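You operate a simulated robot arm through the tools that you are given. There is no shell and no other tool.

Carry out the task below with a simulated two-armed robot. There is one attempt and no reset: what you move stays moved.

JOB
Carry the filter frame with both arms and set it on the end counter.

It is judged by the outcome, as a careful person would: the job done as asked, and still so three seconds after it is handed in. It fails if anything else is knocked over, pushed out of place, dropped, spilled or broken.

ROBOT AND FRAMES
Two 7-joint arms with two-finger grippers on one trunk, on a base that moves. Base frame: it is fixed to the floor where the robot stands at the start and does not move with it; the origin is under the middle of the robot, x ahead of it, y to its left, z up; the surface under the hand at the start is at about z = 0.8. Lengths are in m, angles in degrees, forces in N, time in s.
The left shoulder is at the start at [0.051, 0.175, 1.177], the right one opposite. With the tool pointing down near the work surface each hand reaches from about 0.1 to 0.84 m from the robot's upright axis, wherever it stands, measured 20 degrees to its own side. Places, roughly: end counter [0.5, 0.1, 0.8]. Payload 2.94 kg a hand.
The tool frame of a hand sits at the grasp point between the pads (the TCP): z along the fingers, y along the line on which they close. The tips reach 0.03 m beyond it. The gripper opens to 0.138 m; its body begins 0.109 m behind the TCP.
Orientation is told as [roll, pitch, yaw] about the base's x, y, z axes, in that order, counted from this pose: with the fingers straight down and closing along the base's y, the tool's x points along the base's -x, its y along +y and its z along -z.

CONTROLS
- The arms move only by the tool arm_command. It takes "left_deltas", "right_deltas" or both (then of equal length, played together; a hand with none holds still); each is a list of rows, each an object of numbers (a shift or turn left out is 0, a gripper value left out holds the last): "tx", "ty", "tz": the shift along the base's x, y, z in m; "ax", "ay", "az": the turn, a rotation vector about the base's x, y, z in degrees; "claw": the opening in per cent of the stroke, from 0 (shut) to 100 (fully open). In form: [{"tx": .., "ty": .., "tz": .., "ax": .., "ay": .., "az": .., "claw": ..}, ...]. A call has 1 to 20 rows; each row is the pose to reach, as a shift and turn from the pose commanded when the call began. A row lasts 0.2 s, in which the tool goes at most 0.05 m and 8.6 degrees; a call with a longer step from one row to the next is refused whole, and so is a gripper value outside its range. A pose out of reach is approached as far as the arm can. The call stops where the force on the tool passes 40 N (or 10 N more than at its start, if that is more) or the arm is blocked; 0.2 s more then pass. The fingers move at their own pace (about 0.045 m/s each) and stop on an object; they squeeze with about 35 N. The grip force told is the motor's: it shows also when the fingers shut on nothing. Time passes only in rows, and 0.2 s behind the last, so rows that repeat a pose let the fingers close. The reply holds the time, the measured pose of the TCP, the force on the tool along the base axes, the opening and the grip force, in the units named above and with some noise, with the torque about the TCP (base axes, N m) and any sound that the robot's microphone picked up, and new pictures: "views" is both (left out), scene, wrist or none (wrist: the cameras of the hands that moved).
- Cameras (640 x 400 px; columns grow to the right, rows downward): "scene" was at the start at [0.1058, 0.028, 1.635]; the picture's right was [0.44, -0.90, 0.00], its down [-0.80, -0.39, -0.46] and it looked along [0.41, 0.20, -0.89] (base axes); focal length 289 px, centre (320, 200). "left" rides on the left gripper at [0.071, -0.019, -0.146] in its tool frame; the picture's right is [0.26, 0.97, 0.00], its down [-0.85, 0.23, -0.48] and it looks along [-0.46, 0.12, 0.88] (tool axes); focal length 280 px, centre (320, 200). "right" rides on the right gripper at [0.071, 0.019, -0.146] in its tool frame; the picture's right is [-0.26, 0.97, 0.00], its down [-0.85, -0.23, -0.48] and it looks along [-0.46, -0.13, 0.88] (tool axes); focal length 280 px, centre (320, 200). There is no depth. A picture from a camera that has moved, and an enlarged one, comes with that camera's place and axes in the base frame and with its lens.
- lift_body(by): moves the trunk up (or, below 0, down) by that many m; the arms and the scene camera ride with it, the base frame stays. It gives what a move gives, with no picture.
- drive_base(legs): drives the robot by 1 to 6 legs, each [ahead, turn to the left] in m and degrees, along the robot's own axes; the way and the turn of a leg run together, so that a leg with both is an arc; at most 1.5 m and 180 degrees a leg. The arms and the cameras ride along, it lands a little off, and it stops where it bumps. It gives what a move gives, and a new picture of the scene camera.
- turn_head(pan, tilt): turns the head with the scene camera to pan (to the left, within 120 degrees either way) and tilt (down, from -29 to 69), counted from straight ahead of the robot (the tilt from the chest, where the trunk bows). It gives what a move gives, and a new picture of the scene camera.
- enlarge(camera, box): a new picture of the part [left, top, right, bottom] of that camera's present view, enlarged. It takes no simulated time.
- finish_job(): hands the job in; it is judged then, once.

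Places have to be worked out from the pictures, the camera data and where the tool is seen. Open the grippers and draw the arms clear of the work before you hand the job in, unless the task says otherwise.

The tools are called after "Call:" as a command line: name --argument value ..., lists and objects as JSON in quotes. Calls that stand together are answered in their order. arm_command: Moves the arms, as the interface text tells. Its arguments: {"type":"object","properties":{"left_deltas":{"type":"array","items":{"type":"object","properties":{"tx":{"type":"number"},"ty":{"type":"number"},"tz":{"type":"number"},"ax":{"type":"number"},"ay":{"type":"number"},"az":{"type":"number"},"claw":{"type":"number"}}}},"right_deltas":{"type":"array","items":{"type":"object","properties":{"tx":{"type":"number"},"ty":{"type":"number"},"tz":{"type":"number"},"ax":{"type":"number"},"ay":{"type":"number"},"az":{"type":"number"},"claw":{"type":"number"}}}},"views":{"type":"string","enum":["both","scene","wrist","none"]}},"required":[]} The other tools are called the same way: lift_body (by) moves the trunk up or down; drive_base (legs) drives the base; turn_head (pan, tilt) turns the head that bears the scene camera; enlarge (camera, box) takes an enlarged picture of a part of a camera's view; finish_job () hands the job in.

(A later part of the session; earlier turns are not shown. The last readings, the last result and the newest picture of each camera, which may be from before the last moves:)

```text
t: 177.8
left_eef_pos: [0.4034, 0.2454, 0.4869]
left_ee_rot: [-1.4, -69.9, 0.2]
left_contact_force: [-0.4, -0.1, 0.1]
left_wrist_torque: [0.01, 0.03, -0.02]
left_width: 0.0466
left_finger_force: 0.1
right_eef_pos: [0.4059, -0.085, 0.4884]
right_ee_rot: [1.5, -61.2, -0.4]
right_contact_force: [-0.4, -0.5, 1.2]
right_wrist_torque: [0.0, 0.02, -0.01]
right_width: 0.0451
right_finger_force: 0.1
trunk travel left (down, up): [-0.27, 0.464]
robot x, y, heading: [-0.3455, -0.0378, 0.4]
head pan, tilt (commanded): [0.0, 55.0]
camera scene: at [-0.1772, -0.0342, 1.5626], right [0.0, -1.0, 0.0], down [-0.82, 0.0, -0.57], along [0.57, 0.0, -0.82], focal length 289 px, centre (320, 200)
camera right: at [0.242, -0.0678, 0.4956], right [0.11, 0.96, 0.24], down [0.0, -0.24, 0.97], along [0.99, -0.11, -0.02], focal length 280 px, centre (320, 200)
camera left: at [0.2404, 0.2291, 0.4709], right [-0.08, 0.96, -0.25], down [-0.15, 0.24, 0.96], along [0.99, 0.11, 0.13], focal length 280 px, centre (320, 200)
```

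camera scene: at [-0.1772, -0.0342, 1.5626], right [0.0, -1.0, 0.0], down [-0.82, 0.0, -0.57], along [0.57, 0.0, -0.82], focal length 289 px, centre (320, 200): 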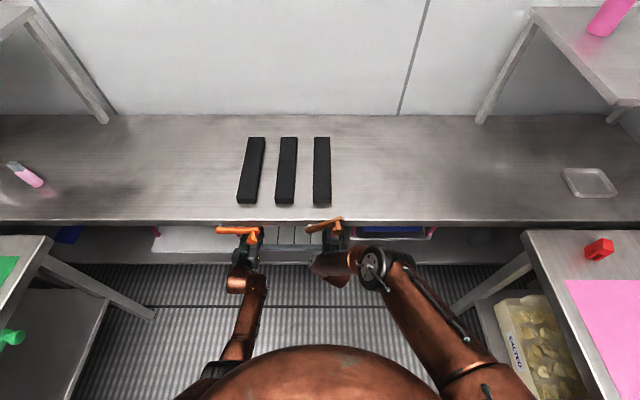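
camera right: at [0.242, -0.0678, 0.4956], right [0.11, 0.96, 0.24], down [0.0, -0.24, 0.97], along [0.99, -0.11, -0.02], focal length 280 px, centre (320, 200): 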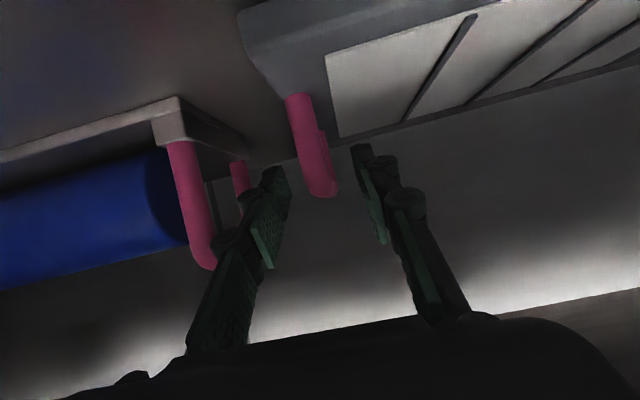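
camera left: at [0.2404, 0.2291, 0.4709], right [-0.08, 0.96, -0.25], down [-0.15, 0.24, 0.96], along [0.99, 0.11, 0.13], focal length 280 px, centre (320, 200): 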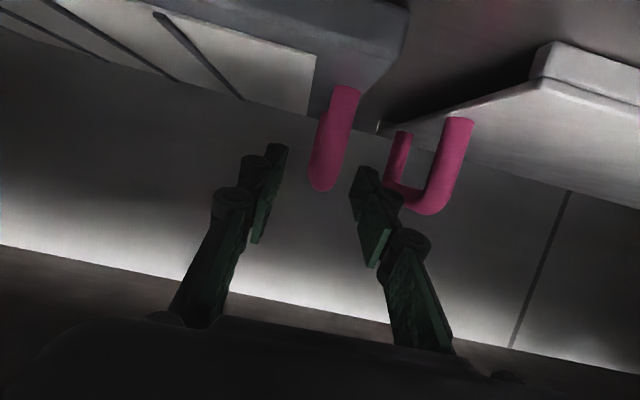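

Handle tops measure z≈0.488, so I'll lower another 7 mm while sliding the last 4.7 cm to the handle middle.

Call:
arm_command --left_deltas '[{"tz": -0.004, "tx": 0.006}, {"tz": -0.007, "tx": 0.014}, {"tz": -0.007, "tx": 0.022}, {"tz": -0.007, "tx": 0.03}, {"tz": -0.007, "tx": 0.038}, {"tz": -0.007, "tx": 0.048}, {"tz": -0.007, "tx": 0.048}]' --right_deltas '[{"tz": -0.004, "tx": 0.006}, {"tz": -0.007, "tx": 0.014, "ty": 0.001}, {"tz": -0.007, "tx": 0.022, "ty": 0.001}, {"tz": -0.007, "tx": 0.03, "ty": 0.001}, {"tz": -0.007, "tx": 0.038, "ty": 0.001}, {"tz": -0.007, "tx": 0.046, "ty": 0.001}, {"tz": -0.007, "tx": 0.046, "ty": 0.001}]' --views "both"

```text
t: 179.4
left_eef_pos: [0.4512, 0.2471, 0.4797]
left_ee_rot: [-1.2, -69.9, 0.5]
left_contact_force: [0.1, -0.1, 0.3]
left_wrist_torque: [-0.01, 0.02, -0.02]
left_width: 0.0469
left_finger_force: 0.0
right_eef_pos: [0.4512, -0.0843, 0.482]
right_ee_rot: [1.7, -61.4, -0.5]
right_contact_force: [-0.6, -0.2, 0.7]
right_wrist_torque: [-0.02, -0.04, -0.02]
right_width: 0.0455
right_finger_force: 0.0
trunk travel left (down, up): [-0.27, 0.464]
robot x, y, heading: [-0.349, -0.0351, 0.5]
head pan, tilt (commanded): [0.0, 55.0]
camera scene: at [-0.1773, -0.0341, 1.5626], right [0.0, -1.0, 0.0], down [-0.82, 0.0, -0.57], along [0.57, 0.0, -0.82], focal length 289 px, centre (320, 200)
camera right: at [0.2882, -0.0671, 0.4891], right [0.11, 0.96, 0.24], down [-0.01, -0.24, 0.97], along [0.99, -0.11, -0.02], focal length 280 px, centre (320, 200)
camera left: at [0.2887, 0.2296, 0.464], right [-0.08, 0.96, -0.25], down [-0.15, 0.24, 0.96], along [0.99, 0.11, 0.13], focal length 280 px, centre (320, 200)
```

scene: 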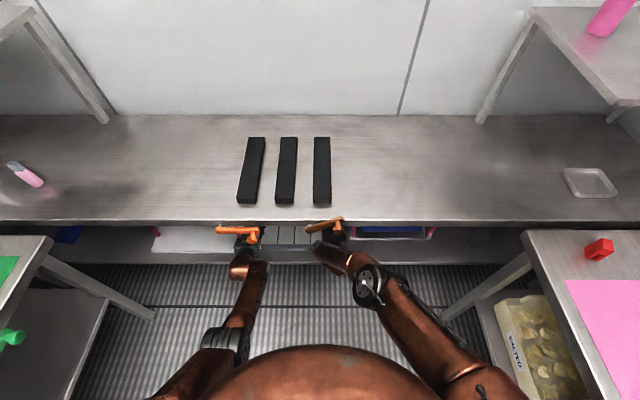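
right: 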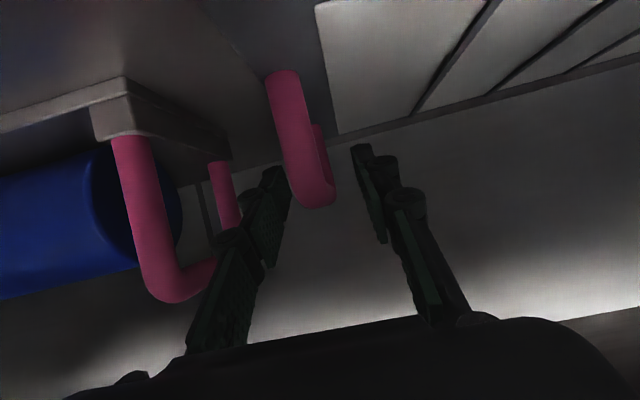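
left: 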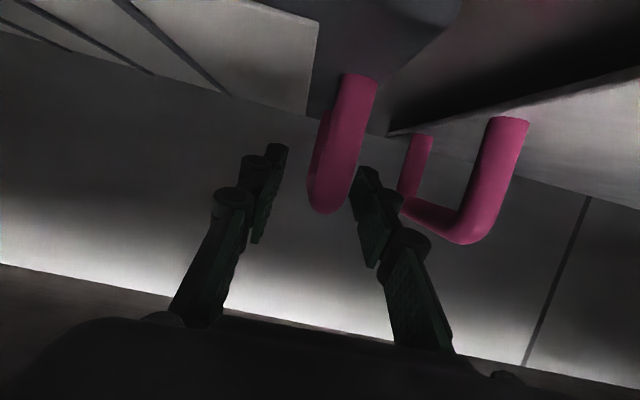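

Both handles are centred between the fingers. Now close both grippers together.

Call:
arm_command --left_deltas '[{"claw": 0}, {"claw": 0}, {"claw": 0}, {"claw": 0}, {"claw": 0}, {"claw": 0}]' --right_deltas '[{"claw": 0}, {"claw": 0}, {"claw": 0}, {"claw": 0}, {"claw": 0}, {"claw": 0}]' --views "wrist"

```text
t: 180.8
left_eef_pos: [0.451, 0.2487, 0.4798]
left_ee_rot: [-1.3, -70.0, 0.5]
left_contact_force: [-0.4, 24.1, 1.5]
left_wrist_torque: [-0.14, -0.27, 0.85]
left_width: 0.0172
left_finger_force: 34.7
right_eef_pos: [0.4516, -0.0865, 0.4804]
right_ee_rot: [1.4, -61.3, -0.7]
right_contact_force: [-0.7, -23.6, -1.3]
right_wrist_torque: [-0.04, 0.16, -0.72]
right_width: 0.017
right_finger_force: 34.9
trunk travel left (down, up): [-0.27, 0.464]
robot x, y, heading: [-0.3489, -0.0297, 0.4]
head pan, tilt (commanded): [0.0, 55.0]
camera right: at [0.289, -0.0695, 0.4887], right [0.11, 0.96, 0.24], down [-0.01, -0.24, 0.97], along [0.99, -0.11, -0.02], focal length 280 px, centre (320, 200)
camera left: at [0.2888, 0.2319, 0.464], right [-0.08, 0.96, -0.25], down [-0.15, 0.24, 0.96], along [0.98, 0.11, 0.13], focal length 280 px, centre (320, 200)
```

right: 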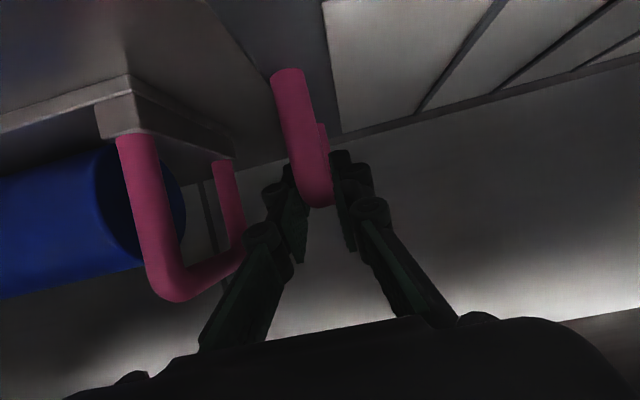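
left: 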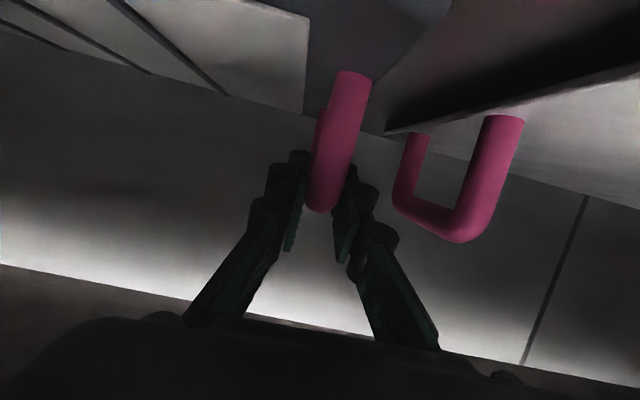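

Both grips hold (0.017 m wide, ~35 N), but the hands push against each other by ~24 N along y. I'll relax that by spreading the commanded hands a few millimetres.

Call:
arm_command --left_deltas '[{"ty": 0.001}, {"ty": 0.002}, {"ty": 0.003}, {"ty": 0.003}]' --right_deltas '[{"ty": -0.001}, {"ty": -0.002}, {"ty": -0.003}, {"ty": -0.003}]' --views "none"

```text
t: 181.8
left_eef_pos: [0.4511, 0.251, 0.4806]
left_ee_rot: [-1.4, -69.9, 0.4]
left_contact_force: [0.0, 17.0, 1.1]
left_wrist_torque: [0.03, -0.2, 0.7]
left_width: 0.0173
left_finger_force: 34.9
right_eef_pos: [0.4505, -0.0874, 0.4817]
right_ee_rot: [1.6, -61.2, -0.5]
right_contact_force: [1.0, -16.5, 0.4]
right_wrist_torque: [0.03, -0.29, -0.82]
right_width: 0.017
right_finger_force: 35.2
trunk travel left (down, up): [-0.27, 0.464]
robot x, y, heading: [-0.3428, -0.0347, 0.3]
head pan, tilt (commanded): [0.0, 55.0]
```

Force dropped to 17 N; I'll continue spreading by another 5 mm per side.

Call:
arm_command --left_deltas '[{"ty": 0.0015}, {"ty": 0.003}, {"ty": 0.0045}, {"ty": 0.005}, {"ty": 0.005}]' --right_deltas '[{"ty": -0.0015}, {"ty": -0.003}, {"ty": -0.0045}, {"ty": -0.005}, {"ty": -0.005}]' --views "none"

```text
t: 183.0
left_eef_pos: [0.4501, 0.2484, 0.4805]
left_ee_rot: [-1.7, -69.9, 0.6]
left_contact_force: [-4.4, -21.2, -0.2]
left_wrist_torque: [-0.02, -0.62, 0.18]
left_width: 0.0179
left_finger_force: 35.1
right_eef_pos: [0.4488, -0.0866, 0.4818]
right_ee_rot: [1.9, -61.2, -0.2]
right_contact_force: [3.4, 23.3, 1.1]
right_wrist_torque: [0.04, -0.16, -0.95]
right_width: 0.0175
right_finger_force: 35.3
trunk travel left (down, up): [-0.27, 0.464]
robot x, y, heading: [-0.3447, -0.0307, 0.3]
head pan, tilt (commanded): [0.0, 55.0]
```

Overshot a bit; the balance point is about 2.5 mm back on each side.

Call:
arm_command --left_deltas '[{"ty": -0.0012}, {"ty": -0.0025}, {"ty": -0.0025}]' --right_deltas '[{"ty": 0.0012}, {"ty": 0.0025}, {"ty": 0.0025}]' --views "none"

```text
t: 183.8
left_eef_pos: [0.4503, 0.2495, 0.4811]
left_ee_rot: [-1.6, -70.0, 0.6]
left_contact_force: [-1.3, -21.9, 0.6]
left_wrist_torque: [0.07, 0.02, -0.08]
left_width: 0.0175
left_finger_force: 34.8
right_eef_pos: [0.4486, -0.0865, 0.4815]
right_ee_rot: [1.8, -61.1, -0.5]
right_contact_force: [-2.1, 23.3, 5.6]
right_wrist_torque: [0.09, 0.74, -0.65]
right_width: 0.0169
right_finger_force: 34.5
trunk travel left (down, up): [-0.27, 0.464]
robot x, y, heading: [-0.3457, -0.0316, 0.1]
head pan, tilt (commanded): [0.0, 55.0]
```

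Little change (stick friction). Another small step inward.

Call:
arm_command --left_deltas '[{"ty": -0.001}, {"ty": -0.002}, {"ty": -0.002}]' --right_deltas '[{"ty": 0.001}, {"ty": 0.002}, {"ty": 0.002}]' --views "none"

```text
t: 184.6
left_eef_pos: [0.4501, 0.2494, 0.481]
left_ee_rot: [-1.5, -69.9, 0.5]
left_contact_force: [-0.7, -16.4, -0.6]
left_wrist_torque: [-0.05, 0.6, 0.16]
left_width: 0.0174
left_finger_force: 34.5
right_eef_pos: [0.4492, -0.0872, 0.4813]
right_ee_rot: [1.4, -61.3, -0.5]
right_contact_force: [-2.3, 15.4, 2.8]
right_wrist_torque: [-0.02, -0.14, -0.35]
right_width: 0.0173
right_finger_force: 34.5
trunk travel left (down, up): [-0.27, 0.464]
robot x, y, heading: [-0.3468, -0.0326, 0.5]
head pan, tilt (commanded): [0.0, 55.0]
```

Improving (16 N). One more 2 mm step inward.

Call:
arm_command --left_deltas '[{"ty": -0.001}, {"ty": -0.002}, {"ty": -0.002}]' --right_deltas '[{"ty": 0.001}, {"ty": 0.002}, {"ty": 0.002}]' --views "both"

```text
t: 185.4
left_eef_pos: [0.45, 0.2498, 0.4803]
left_ee_rot: [-1.3, -69.9, 0.5]
left_contact_force: [-0.8, -2.4, -0.1]
left_wrist_torque: [0.01, 0.04, 0.34]
left_width: 0.0174
left_finger_force: 34.9
right_eef_pos: [0.4502, -0.0875, 0.4808]
right_ee_rot: [1.5, -61.3, -0.6]
right_contact_force: [-1.8, 2.0, 0.2]
right_wrist_torque: [0.0, 0.36, -0.14]
right_width: 0.0169
right_finger_force: 34.8
trunk travel left (down, up): [-0.27, 0.464]
robot x, y, heading: [-0.3431, -0.0332, 0.4]
head pan, tilt (commanded): [0.0, 55.0]
camera scene: at [-0.1772, -0.0341, 1.5626], right [0.0, -1.0, 0.0], down [-0.82, 0.0, -0.57], along [0.57, 0.0, -0.82], focal length 289 px, centre (320, 200)
camera right: at [0.2884, -0.0696, 0.4886], right [0.11, 0.96, 0.24], down [-0.01, -0.24, 0.97], along [0.99, -0.11, -0.02], focal length 280 px, centre (320, 200)
camera left: at [0.2883, 0.2324, 0.464], right [-0.08, 0.96, -0.25], down [-0.15, 0.24, 0.96], along [0.99, 0.11, 0.13], focal length 280 px, centre (320, 200)
```

scene: 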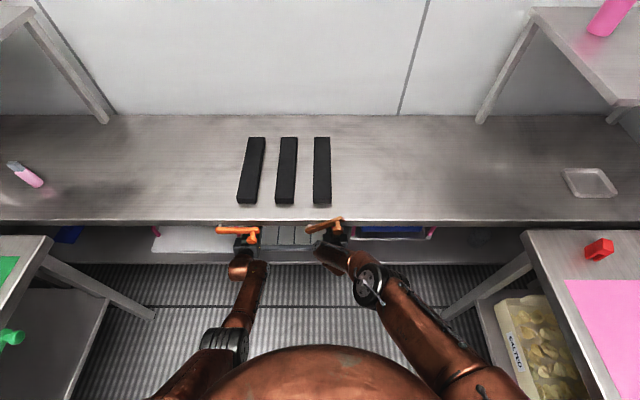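
right: 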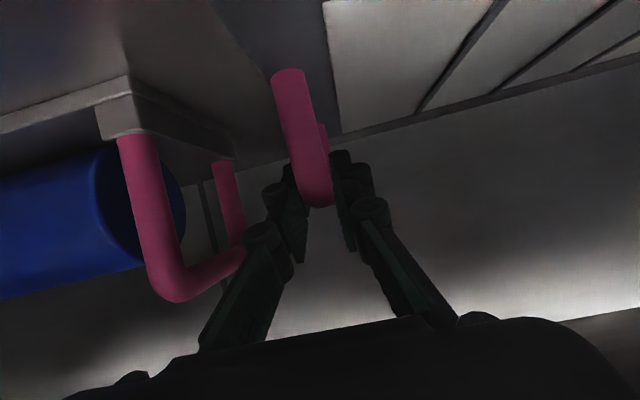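
left: 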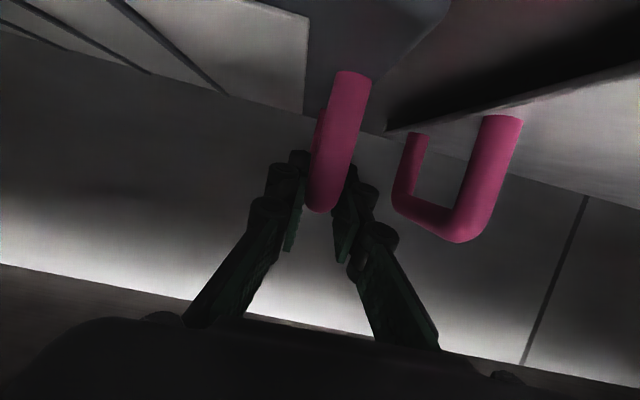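

Hands now sit neutrally on the handles. I'll try a small, slow lift of 2 cm to feel the weight.

Call:
arm_command --left_deltas '[{"tz": 0.002}, {"tz": 0.005}, {"tz": 0.008}, {"tz": 0.011}, {"tz": 0.014}, {"tz": 0.017}, {"tz": 0.02}, {"tz": 0.02}]' --right_deltas '[{"tz": 0.002}, {"tz": 0.005}, {"tz": 0.008}, {"tz": 0.011}, {"tz": 0.014}, {"tz": 0.017}, {"tz": 0.02}, {"tz": 0.02}]' --views "both"

```text
t: 187.2
left_eef_pos: [0.45, 0.2495, 0.4995]
left_ee_rot: [-1.2, -69.9, 0.5]
left_contact_force: [0.6, 19.4, -2.9]
left_wrist_torque: [-0.02, 0.01, 0.8]
left_width: 0.0175
left_finger_force: 35.5
right_eef_pos: [0.4514, -0.0871, 0.5021]
right_ee_rot: [1.5, -61.3, -0.6]
right_contact_force: [-0.8, -19.3, -3.6]
right_wrist_torque: [0.04, 0.16, -0.55]
right_width: 0.0171
right_finger_force: 34.8
trunk travel left (down, up): [-0.27, 0.464]
robot x, y, heading: [-0.346, -0.0352, 0.2]
head pan, tilt (commanded): [0.0, 55.0]
camera scene: at [-0.1764, -0.0339, 1.5625], right [0.0, -1.0, 0.0], down [-0.82, 0.0, -0.57], along [0.57, 0.0, -0.82], focal length 289 px, centre (320, 200)
camera right: at [0.2886, -0.0699, 0.5081], right [0.11, 0.96, 0.24], down [-0.01, -0.24, 0.97], along [0.99, -0.11, -0.02], focal length 280 px, centre (320, 200)
camera left: at [0.2884, 0.232, 0.4833], right [-0.08, 0.96, -0.25], down [-0.15, 0.24, 0.96], along [0.99, 0.11, 0.13], focal length 280 px, centre (320, 200)
```

scene: 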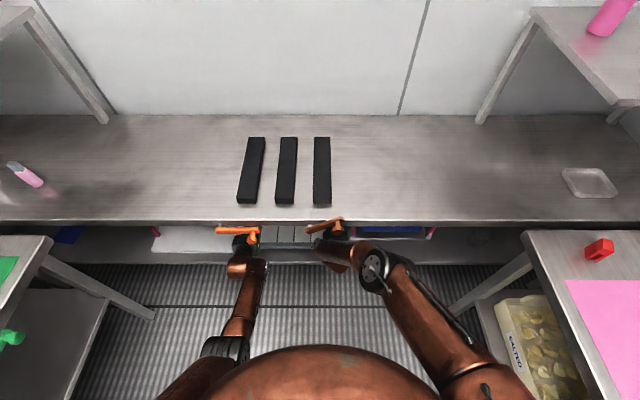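
right: 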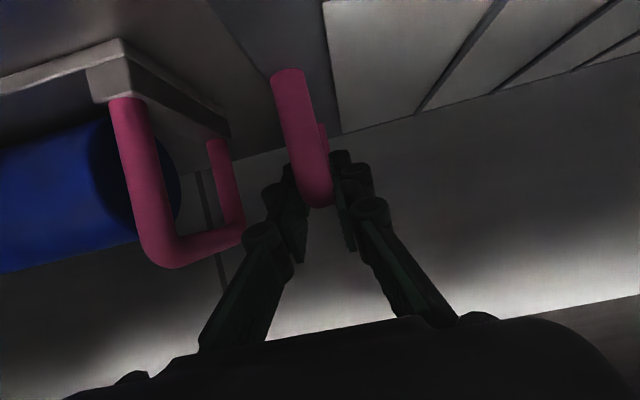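
left: 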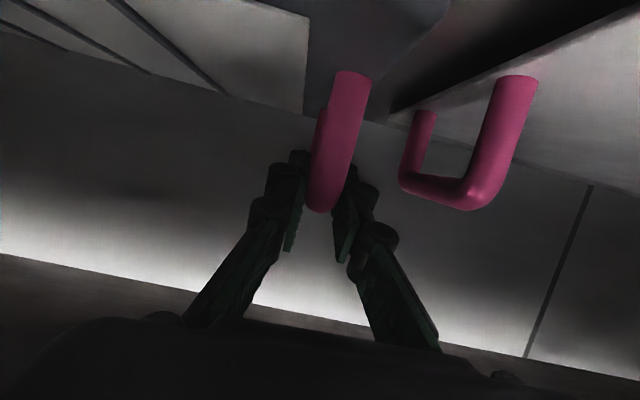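

The frame is light (~0.7 kg) and lifted cleanly. I'll raise 1.5 cm more and relax the side force, then back out in small base steps.

Call:
arm_command --left_deltas '[{"tz": 0.004, "ty": 0.0007}, {"tz": 0.008, "ty": 0.0014}, {"tz": 0.012, "ty": 0.0014}, {"tz": 0.015, "ty": 0.0014}, {"tz": 0.015, "ty": 0.0014}]' --right_deltas '[{"tz": 0.004, "ty": -0.0007}, {"tz": 0.008, "ty": -0.0014}, {"tz": 0.012, "ty": -0.0014}, {"tz": 0.015, "ty": -0.0014}, {"tz": 0.015, "ty": -0.0014}]' --views "none"

Call:
drive_base --legs '[[-0.03, 0]]'

```text
t: 188.4
left_eef_pos: [0.4505, 0.2496, 0.5158]
left_ee_rot: [-1.4, -69.9, 0.4]
left_contact_force: [-0.3, 18.8, -4.0]
left_wrist_torque: [-0.01, 0.34, 0.72]
left_width: 0.0173
left_finger_force: 34.9
right_eef_pos: [0.45, -0.087, 0.5161]
right_ee_rot: [1.5, -61.3, -0.5]
right_contact_force: [0.2, -19.0, -2.9]
right_wrist_torque: [-0.05, -0.13, -0.79]
right_width: 0.0169
right_finger_force: 35.1
trunk travel left (down, up): [-0.27, 0.464]
robot x, y, heading: [-0.346, -0.0341, 0.2]
head pan, tilt (commanded): [0.0, 55.0]
```

```text
t: 189.2
left_eef_pos: [0.4246, 0.2484, 0.5108]
left_ee_rot: [-1.3, -69.6, 0.4]
left_contact_force: [-1.2, 18.2, -4.4]
left_wrist_torque: [0.02, -0.3, 0.55]
left_width: 0.0174
left_finger_force: 34.9
right_eef_pos: [0.424, -0.0884, 0.5112]
right_ee_rot: [1.6, -60.9, -0.7]
right_contact_force: [0.7, -17.6, -3.4]
right_wrist_torque: [0.06, 0.49, -0.76]
right_width: 0.0166
right_finger_force: 35.4
trunk travel left (down, up): [-0.27, 0.464]
robot x, y, heading: [-0.3767, -0.0344, 0.3]
head pan, tilt (commanded): [0.0, 55.0]
camera scene: at [-0.1952, -0.0339, 1.5621], right [0.0, -1.0, 0.0], down [-0.82, 0.0, -0.57], along [0.57, 0.0, -0.82], focal length 289 px, centre (320, 200)
```

scene: 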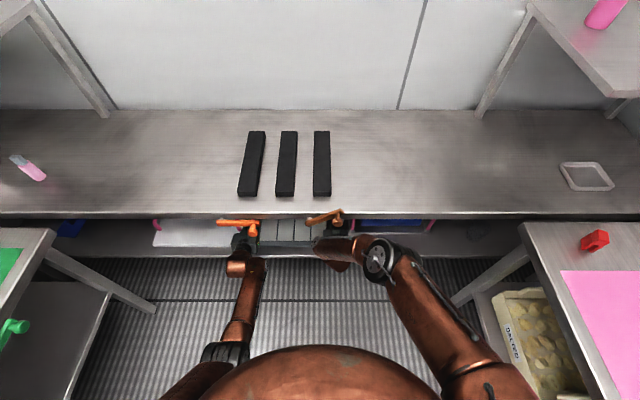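

Backed 3 cm with hardly any sway. Continue with small steps.

Call:
drive_base --legs '[[-0.03, 0], [-0.03, 0]]'

Call:
drive_base --legs '[[-0.03, 0], [-0.03, 0]]'

```text
t: 190.5
left_eef_pos: [0.3659, 0.2482, 0.5104]
left_ee_rot: [-1.2, -69.5, 0.3]
left_contact_force: [1.0, 1.7, -2.3]
left_wrist_torque: [0.18, 0.6, 0.6]
left_width: 0.0174
left_finger_force: 34.5
right_eef_pos: [0.3652, -0.0889, 0.5112]
right_ee_rot: [1.6, -60.9, -0.7]
right_contact_force: [-1.5, -1.8, -1.3]
right_wrist_torque: [0.13, -0.34, -0.35]
right_width: 0.0167
right_finger_force: 35.8
trunk travel left (down, up): [-0.27, 0.464]
robot x, y, heading: [-0.4366, -0.0317, -0.0]
head pan, tilt (commanded): [0.0, 55.0]
camera scene: at [-0.2395, -0.0341, 1.5621], right [0.0, -1.0, 0.0], down [-0.83, 0.0, -0.56], along [0.56, 0.0, -0.83], focal length 289 px, centre (320, 200)
```

scene: 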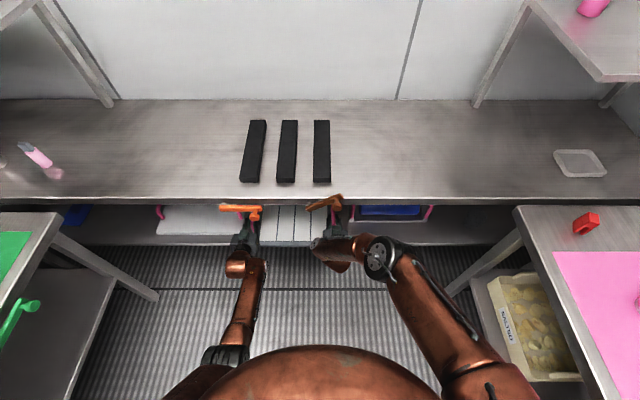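

```text
t: 191.5
left_eef_pos: [0.3112, 0.2502, 0.5404]
left_ee_rot: [-1.5, -72.0, 0.9]
left_contact_force: [3.6, 0.9, -3.6]
left_wrist_torque: [0.1, 0.14, 0.89]
left_width: 0.0177
left_finger_force: 35.5
right_eef_pos: [0.3133, -0.0863, 0.5417]
right_ee_rot: [2.2, -63.7, -1.1]
right_contact_force: [-3.3, -0.3, -2.4]
right_wrist_torque: [0.14, 0.1, 0.07]
right_width: 0.0169
right_finger_force: 35.1
trunk travel left (down, up): [-0.27, 0.464]
robot x, y, heading: [-0.4705, -0.0367, 0.3]
head pan, tilt (commanded): [0.0, 55.0]
stopped in leg 1: the robot was blocked; the commanded pose is now the measured one
camera scene: at [-0.2748, -0.034, 1.5619], right [0.0, -1.0, 0.0], down [-0.83, 0.0, -0.56], along [0.56, 0.0, -0.83], focal length 289 px, centre (320, 200)
```

scene: 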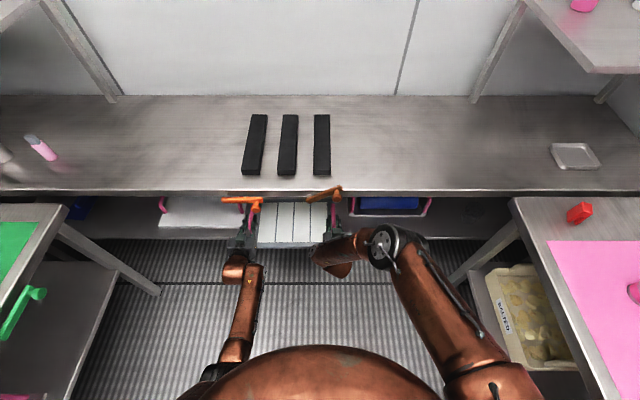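

A little sway built up and it stopped; the frame is still well held. I'll wait for it to settle.

Call:
turn_head --pan 0 --tilt 52

Call:
turn_head --pan 0 --tilt 55

Call:
turn_head --pan 0 --tilt 52

```text
t: 192.2
left_eef_pos: [0.3052, 0.2497, 0.5468]
left_ee_rot: [-1.4, -72.9, 0.8]
left_contact_force: [4.1, 1.4, -4.2]
left_wrist_torque: [0.01, -0.79, 1.13]
left_width: 0.0173
left_finger_force: 34.9
right_eef_pos: [0.3083, -0.0869, 0.5501]
right_ee_rot: [2.4, -64.4, -1.2]
right_contact_force: [-0.9, -0.9, -3.1]
right_wrist_torque: [0.07, 0.99, -0.04]
right_width: 0.017
right_finger_force: 35.2
trunk travel left (down, up): [-0.27, 0.464]
robot x, y, heading: [-0.4683, -0.0356, -0.0]
head pan, tilt (commanded): [0.0, 52.0]
camera scene: at [-0.2944, -0.0347, 1.5664], right [0.0, -1.0, 0.0], down [-0.79, 0.0, -0.61], along [0.61, 0.0, -0.79], focal length 289 px, centre (320, 200)
```

scene: 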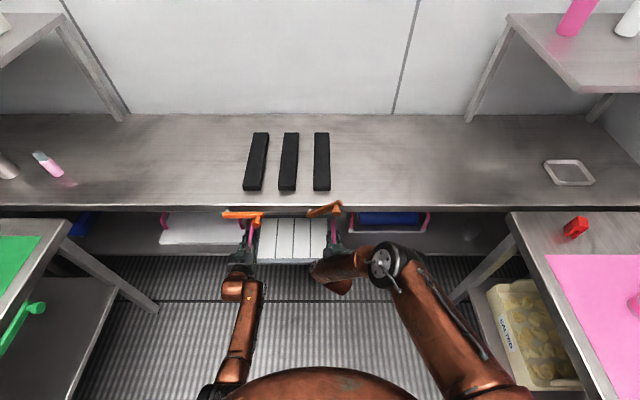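

```text
t: 192.8
left_eef_pos: [0.3073, 0.2487, 0.5446]
left_ee_rot: [-1.6, -72.6, 0.8]
left_contact_force: [2.8, 0.0, -4.1]
left_wrist_torque: [-0.06, -0.32, 1.01]
left_width: 0.0176
left_finger_force: 35.4
right_eef_pos: [0.3092, -0.0872, 0.5474]
right_ee_rot: [2.1, -64.2, -1.0]
right_contact_force: [-2.4, -0.9, -3.6]
right_wrist_torque: [-0.01, 0.51, -0.02]
right_width: 0.017
right_finger_force: 35.0
trunk travel left (down, up): [-0.27, 0.464]
robot x, y, heading: [-0.4659, -0.033, 0.3]
head pan, tilt (commanded): [0.0, 55.0]
camera scene: at [-0.2961, -0.0344, 1.5623], right [0.0, -1.0, 0.0], down [-0.82, 0.0, -0.57], along [0.57, 0.0, -0.82], focal length 289 px, centre (320, 200)
```

scene: 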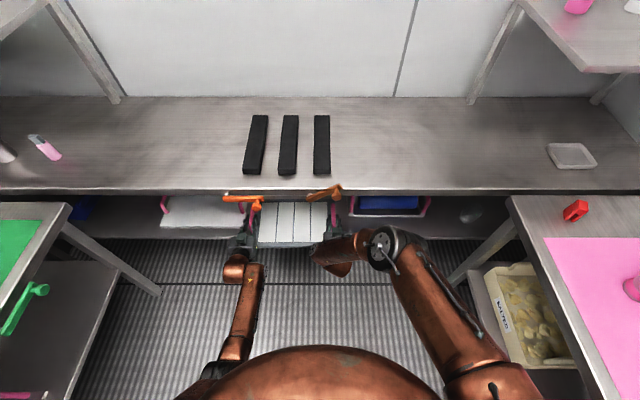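

```text
t: 193.4
left_eef_pos: [0.3069, 0.2486, 0.5464]
left_ee_rot: [-1.6, -72.7, 0.7]
left_contact_force: [2.6, 0.8, -2.8]
left_wrist_torque: [-0.11, 0.02, 1.15]
left_width: 0.0176
left_finger_force: 34.8
right_eef_pos: [0.3093, -0.0882, 0.5484]
right_ee_rot: [2.2, -64.3, -1.1]
right_contact_force: [-3.2, -1.0, -3.8]
right_wrist_torque: [0.0, 0.21, -0.02]
right_width: 0.0168
right_finger_force: 35.0
trunk travel left (down, up): [-0.27, 0.464]
robot x, y, heading: [-0.4689, -0.0354, 0.2]
head pan, tilt (commanded): [0.0, 52.0]
camera scene: at [-0.2945, -0.0347, 1.5663], right [0.0, -1.0, 0.0], down [-0.79, 0.0, -0.61], along [0.61, 0.0, -0.79], focal length 289 px, centre (320, 200)
```

scene: 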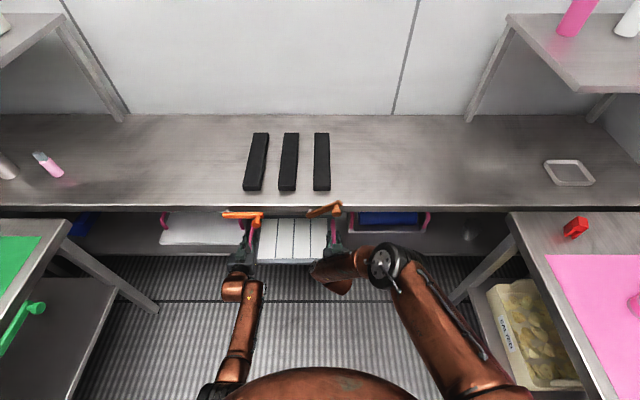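

Settled with the frame level-ish and held (grip 35 N). I'll continue backing out one small leg at a time, pausing between.

Call:
drive_base --legs '[[-0.04, 0]]'

Call:
turn_head --pan 0 --tilt 55

Call:
turn_head --pan 0 --tilt 52

```text
t: 194.3
left_eef_pos: [0.2703, 0.2487, 0.5413]
left_ee_rot: [-1.4, -72.2, 0.6]
left_contact_force: [3.6, 1.4, -2.9]
left_wrist_torque: [0.03, -0.13, 1.01]
left_width: 0.0175
left_finger_force: 35.4
right_eef_pos: [0.2735, -0.0878, 0.5442]
right_ee_rot: [2.2, -64.0, -1.3]
right_contact_force: [-2.9, -0.9, -2.7]
right_wrist_torque: [0.08, 0.4, -0.07]
right_width: 0.0169
right_finger_force: 34.7
trunk travel left (down, up): [-0.27, 0.464]
robot x, y, heading: [-0.5088, -0.0339, 0.1]
head pan, tilt (commanded): [0.0, 52.0]
camera scene: at [-0.3187, -0.0345, 1.5658], right [0.0, -1.0, 0.0], down [-0.79, 0.0, -0.61], along [0.61, 0.0, -0.79], focal length 289 px, centre (320, 200)
```

scene: 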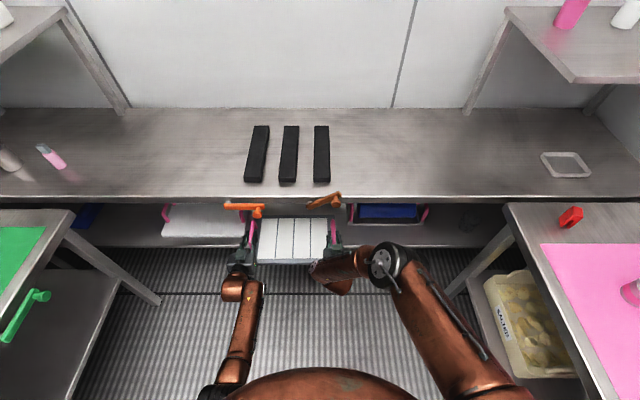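

```text
t: 194.9
left_eef_pos: [0.2664, 0.2487, 0.5464]
left_ee_rot: [-1.5, -72.7, 0.6]
left_contact_force: [3.7, -0.9, -4.2]
left_wrist_torque: [0.06, -0.09, 0.84]
left_width: 0.0177
left_finger_force: 35.4
right_eef_pos: [0.269, -0.0876, 0.5481]
right_ee_rot: [2.3, -64.3, -1.3]
right_contact_force: [-1.7, -0.2, -3.9]
right_wrist_torque: [0.14, 0.26, -0.04]
right_width: 0.0165
right_finger_force: 35.0
trunk travel left (down, up): [-0.27, 0.464]
robot x, y, heading: [-0.5082, -0.0342, 0.2]
head pan, tilt (commanded): [0.0, 55.0]
camera scene: at [-0.3333, -0.0346, 1.5621], right [0.0, -1.0, 0.0], down [-0.82, 0.0, -0.57], along [0.57, 0.0, -0.82], focal length 289 px, centre (320, 200)
```

scene: 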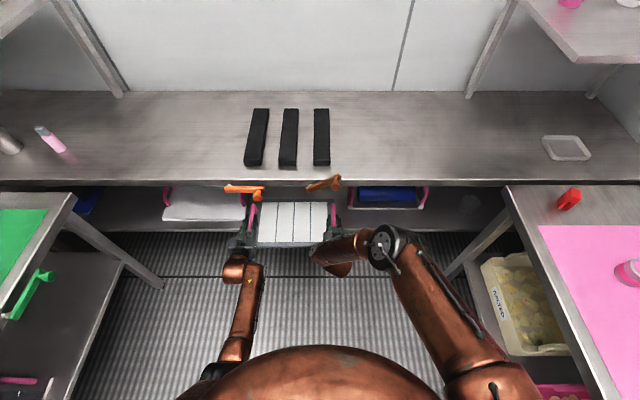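

```text
t: 195.6
left_eef_pos: [0.2643, 0.2487, 0.5488]
left_ee_rot: [-1.4, -72.9, 0.6]
left_contact_force: [1.7, 0.5, -3.4]
left_wrist_torque: [-0.08, -0.16, 0.88]
left_width: 0.0174
left_finger_force: 35.1
right_eef_pos: [0.2693, -0.0877, 0.5494]
right_ee_rot: [2.3, -64.5, -1.3]
right_contact_force: [-2.5, -0.4, -3.3]
right_wrist_torque: [0.0, 0.4, -0.03]
right_width: 0.0169
right_finger_force: 35.1
trunk travel left (down, up): [-0.27, 0.464]
robot x, y, heading: [-0.5076, -0.032, 0.4]
head pan, tilt (commanded): [0.0, 52.0]
camera scene: at [-0.3352, -0.0349, 1.5664], right [0.0, -1.0, 0.0], down [-0.79, 0.0, -0.61], along [0.61, 0.0, -0.79], focal length 289 px, centre (320, 200)
```

scene: 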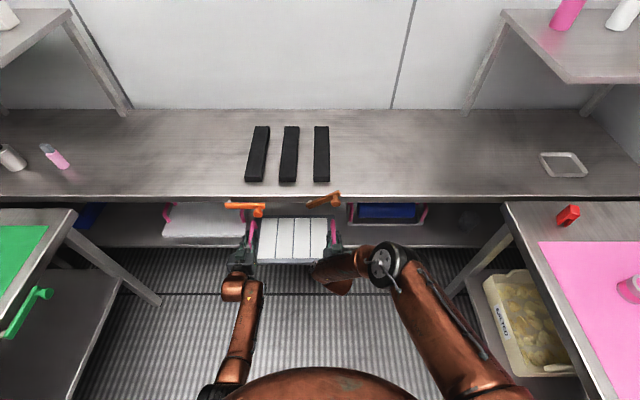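

Works well with pauses. Continue the same pattern.

Call:
drive_base --legs '[[-0.045, 0]]'

Call:
turn_head --pan 0 --tilt 54

Call:
turn_head --pan 0 --tilt 52

Call:
drive_base --legs '[[-0.045, 0]]'

Call:
turn_head --pan 0 --tilt 54

Call:
turn_head --pan 0 --tilt 52

```text
t: 196.5
left_eef_pos: [0.2252, 0.2478, 0.5435]
left_ee_rot: [-1.3, -72.4, 0.3]
left_contact_force: [2.5, 1.2, -3.4]
left_wrist_torque: [0.04, -0.31, 0.72]
left_width: 0.0175
left_finger_force: 35.0
right_eef_pos: [0.2271, -0.0884, 0.5448]
right_ee_rot: [2.3, -64.1, -1.3]
right_contact_force: [-2.2, -0.9, -3.0]
right_wrist_torque: [0.17, 0.58, 0.08]
right_width: 0.0165
right_finger_force: 35.4
trunk travel left (down, up): [-0.27, 0.464]
robot x, y, heading: [-0.5526, -0.0315, 0.3]
head pan, tilt (commanded): [0.0, 52.0]
camera scene: at [-0.3628, -0.0347, 1.5657], right [0.0, -1.0, 0.0], down [-0.8, 0.0, -0.61], along [0.61, 0.0, -0.8], focal length 289 px, centre (320, 200)
```

scene: 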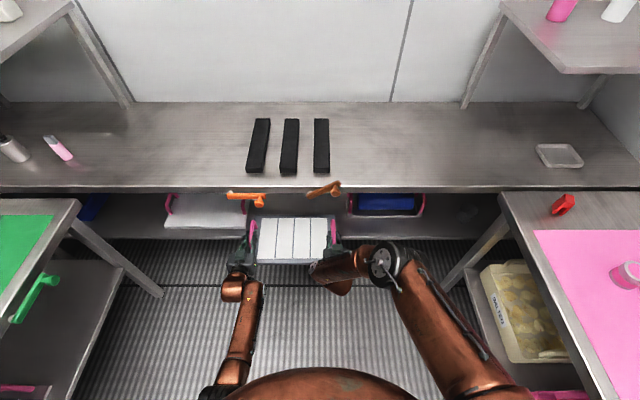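

```text
t: 197.1
left_eef_pos: [0.2198, 0.2477, 0.5502]
left_ee_rot: [-1.4, -73.1, 0.5]
left_contact_force: [2.0, -0.8, -4.4]
left_wrist_torque: [-0.01, -0.27, 0.71]
left_width: 0.0171
left_finger_force: 35.1
right_eef_pos: [0.2218, -0.0882, 0.5514]
right_ee_rot: [2.4, -64.6, -1.4]
right_contact_force: [-1.0, 0.4, -4.9]
right_wrist_torque: [0.02, 0.37, -0.17]
right_width: 0.0169
right_finger_force: 34.9
trunk travel left (down, up): [-0.27, 0.464]
robot x, y, heading: [-0.5545, -0.0372, 0.4]
head pan, tilt (commanded): [0.0, 54.0]
camera scene: at [-0.3792, -0.035, 1.5635], right [0.0, -1.0, 0.0], down [-0.81, 0.0, -0.59], along [0.59, 0.0, -0.81], focal length 289 px, centre (320, 200)
```

scene: 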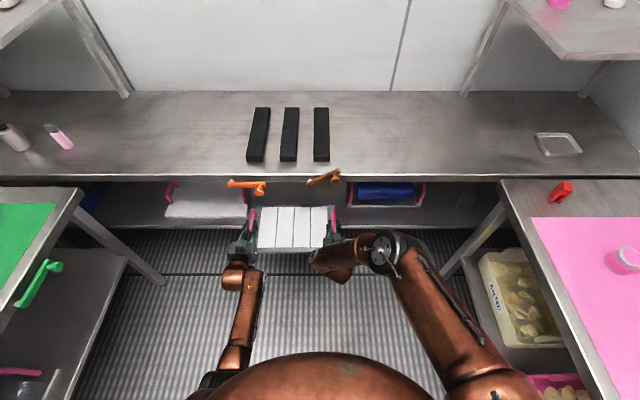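

```text
t: 197.7
left_eef_pos: [0.2194, 0.2483, 0.5513]
left_ee_rot: [-1.3, -73.1, 0.5]
left_contact_force: [2.2, -0.5, -3.5]
left_wrist_torque: [-0.04, -0.19, 0.78]
left_width: 0.0176
left_finger_force: 35.1
right_eef_pos: [0.2216, -0.0885, 0.5522]
right_ee_rot: [2.5, -64.5, -1.4]
right_contact_force: [-1.0, -0.6, -3.7]
right_wrist_torque: [0.0, 0.4, -0.05]
right_width: 0.0167
right_finger_force: 34.5
trunk travel left (down, up): [-0.27, 0.464]
robot x, y, heading: [-0.5502, -0.0352, 0.4]
head pan, tilt (commanded): [0.0, 52.0]
camera scene: at [-0.3797, -0.0348, 1.5663], right [0.0, -1.0, 0.0], down [-0.79, 0.0, -0.61], along [0.61, 0.0, -0.79], focal length 289 px, centre (320, 200)
```

scene: 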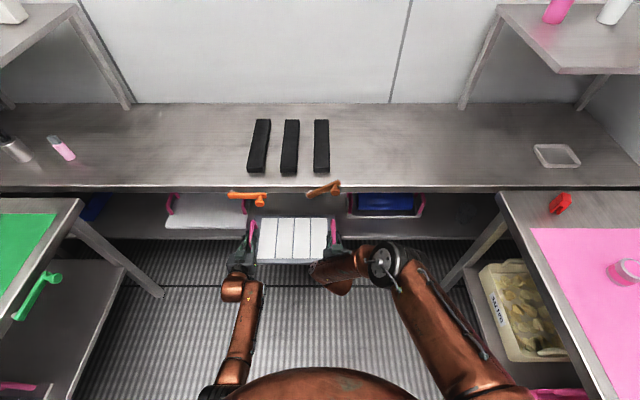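

```text
t: 198.6
left_eef_pos: [0.1805, 0.248, 0.5467]
left_ee_rot: [-1.2, -72.7, 0.4]
left_contact_force: [3.0, 0.0, -3.1]
left_wrist_torque: [0.1, -0.19, 0.66]
left_width: 0.0172
left_finger_force: 34.7
right_eef_pos: [0.1816, -0.0878, 0.547]
right_ee_rot: [2.3, -64.3, -1.5]
right_contact_force: [-2.1, -0.1, -2.9]
right_wrist_torque: [0.13, 0.49, 0.06]
right_width: 0.0169
right_finger_force: 35.3
trunk travel left (down, up): [-0.27, 0.464]
robot x, y, heading: [-0.5946, -0.0339, 0.1]
head pan, tilt (commanded): [0.0, 52.0]
camera scene: at [-0.4061, -0.0349, 1.5658], right [0.0, -1.0, 0.0], down [-0.8, 0.0, -0.61], along [0.61, 0.0, -0.8], focal length 289 px, centre (320, 200)
```

scene: 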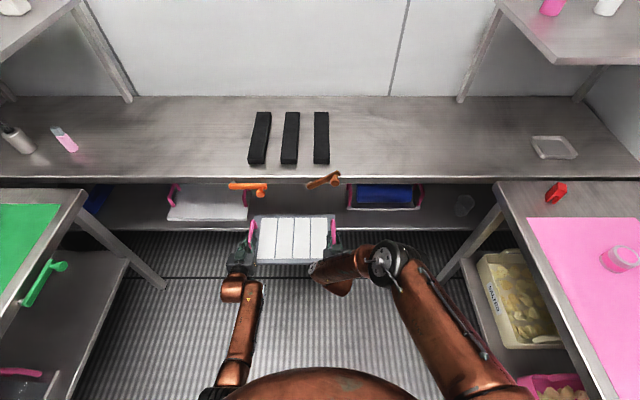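

```text
t: 199.2
left_eef_pos: [0.1742, 0.2474, 0.5526]
left_ee_rot: [-1.0, -73.1, 0.2]
left_contact_force: [2.0, -1.2, -4.3]
left_wrist_torque: [0.09, -0.35, 0.5]
left_width: 0.0174
left_finger_force: 35.1
right_eef_pos: [0.1756, -0.0896, 0.5523]
right_ee_rot: [2.5, -64.7, -1.6]
right_contact_force: [-0.6, 0.8, -4.3]
right_wrist_torque: [0.07, 0.46, -0.13]
right_width: 0.0167
right_finger_force: 35.3
trunk travel left (down, up): [-0.27, 0.464]
robot x, y, heading: [-0.5975, -0.0345, 0.3]
head pan, tilt (commanded): [0.0, 54.0]
camera scene: at [-0.4222, -0.0351, 1.5633], right [0.0, -1.0, 0.0], down [-0.81, 0.0, -0.58], along [0.58, 0.0, -0.81], focal length 289 px, centre (320, 200)
```

scene: 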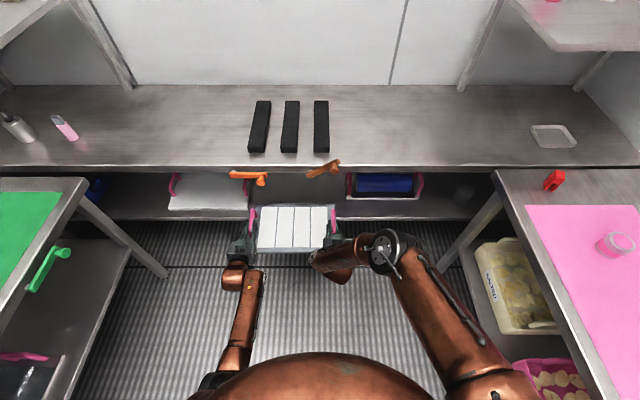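

```text
t: 199.8
left_eef_pos: [0.1734, 0.2489, 0.5542]
left_ee_rot: [-1.2, -73.4, 0.4]
left_contact_force: [1.9, -0.3, -3.0]
left_wrist_torque: [-0.09, -0.14, 0.65]
left_width: 0.0177
left_finger_force: 34.9
right_eef_pos: [0.1762, -0.0887, 0.5551]
right_ee_rot: [2.5, -64.8, -1.5]
right_contact_force: [-2.8, 0.3, -3.3]
right_wrist_torque: [-0.01, 0.34, -0.01]
right_width: 0.0168
right_finger_force: 34.6
trunk travel left (down, up): [-0.27, 0.464]
robot x, y, heading: [-0.5969, -0.0388, -0.1]
head pan, tilt (commanded): [0.0, 52.0]
camera scene: at [-0.4252, -0.0351, 1.5664], right [0.0, -1.0, 0.0], down [-0.79, 0.0, -0.62], along [0.62, 0.0, -0.79], focal length 289 px, centre (320, 200)
```

scene: 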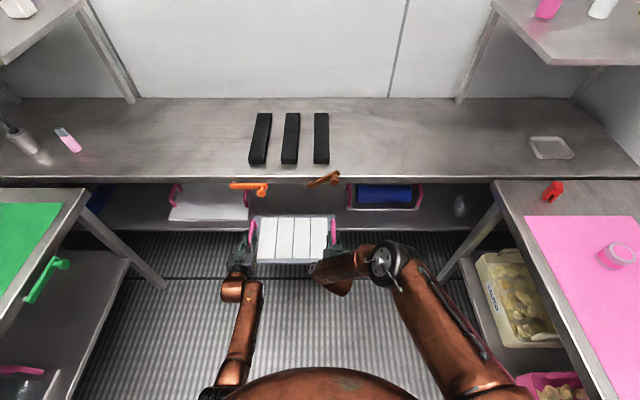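

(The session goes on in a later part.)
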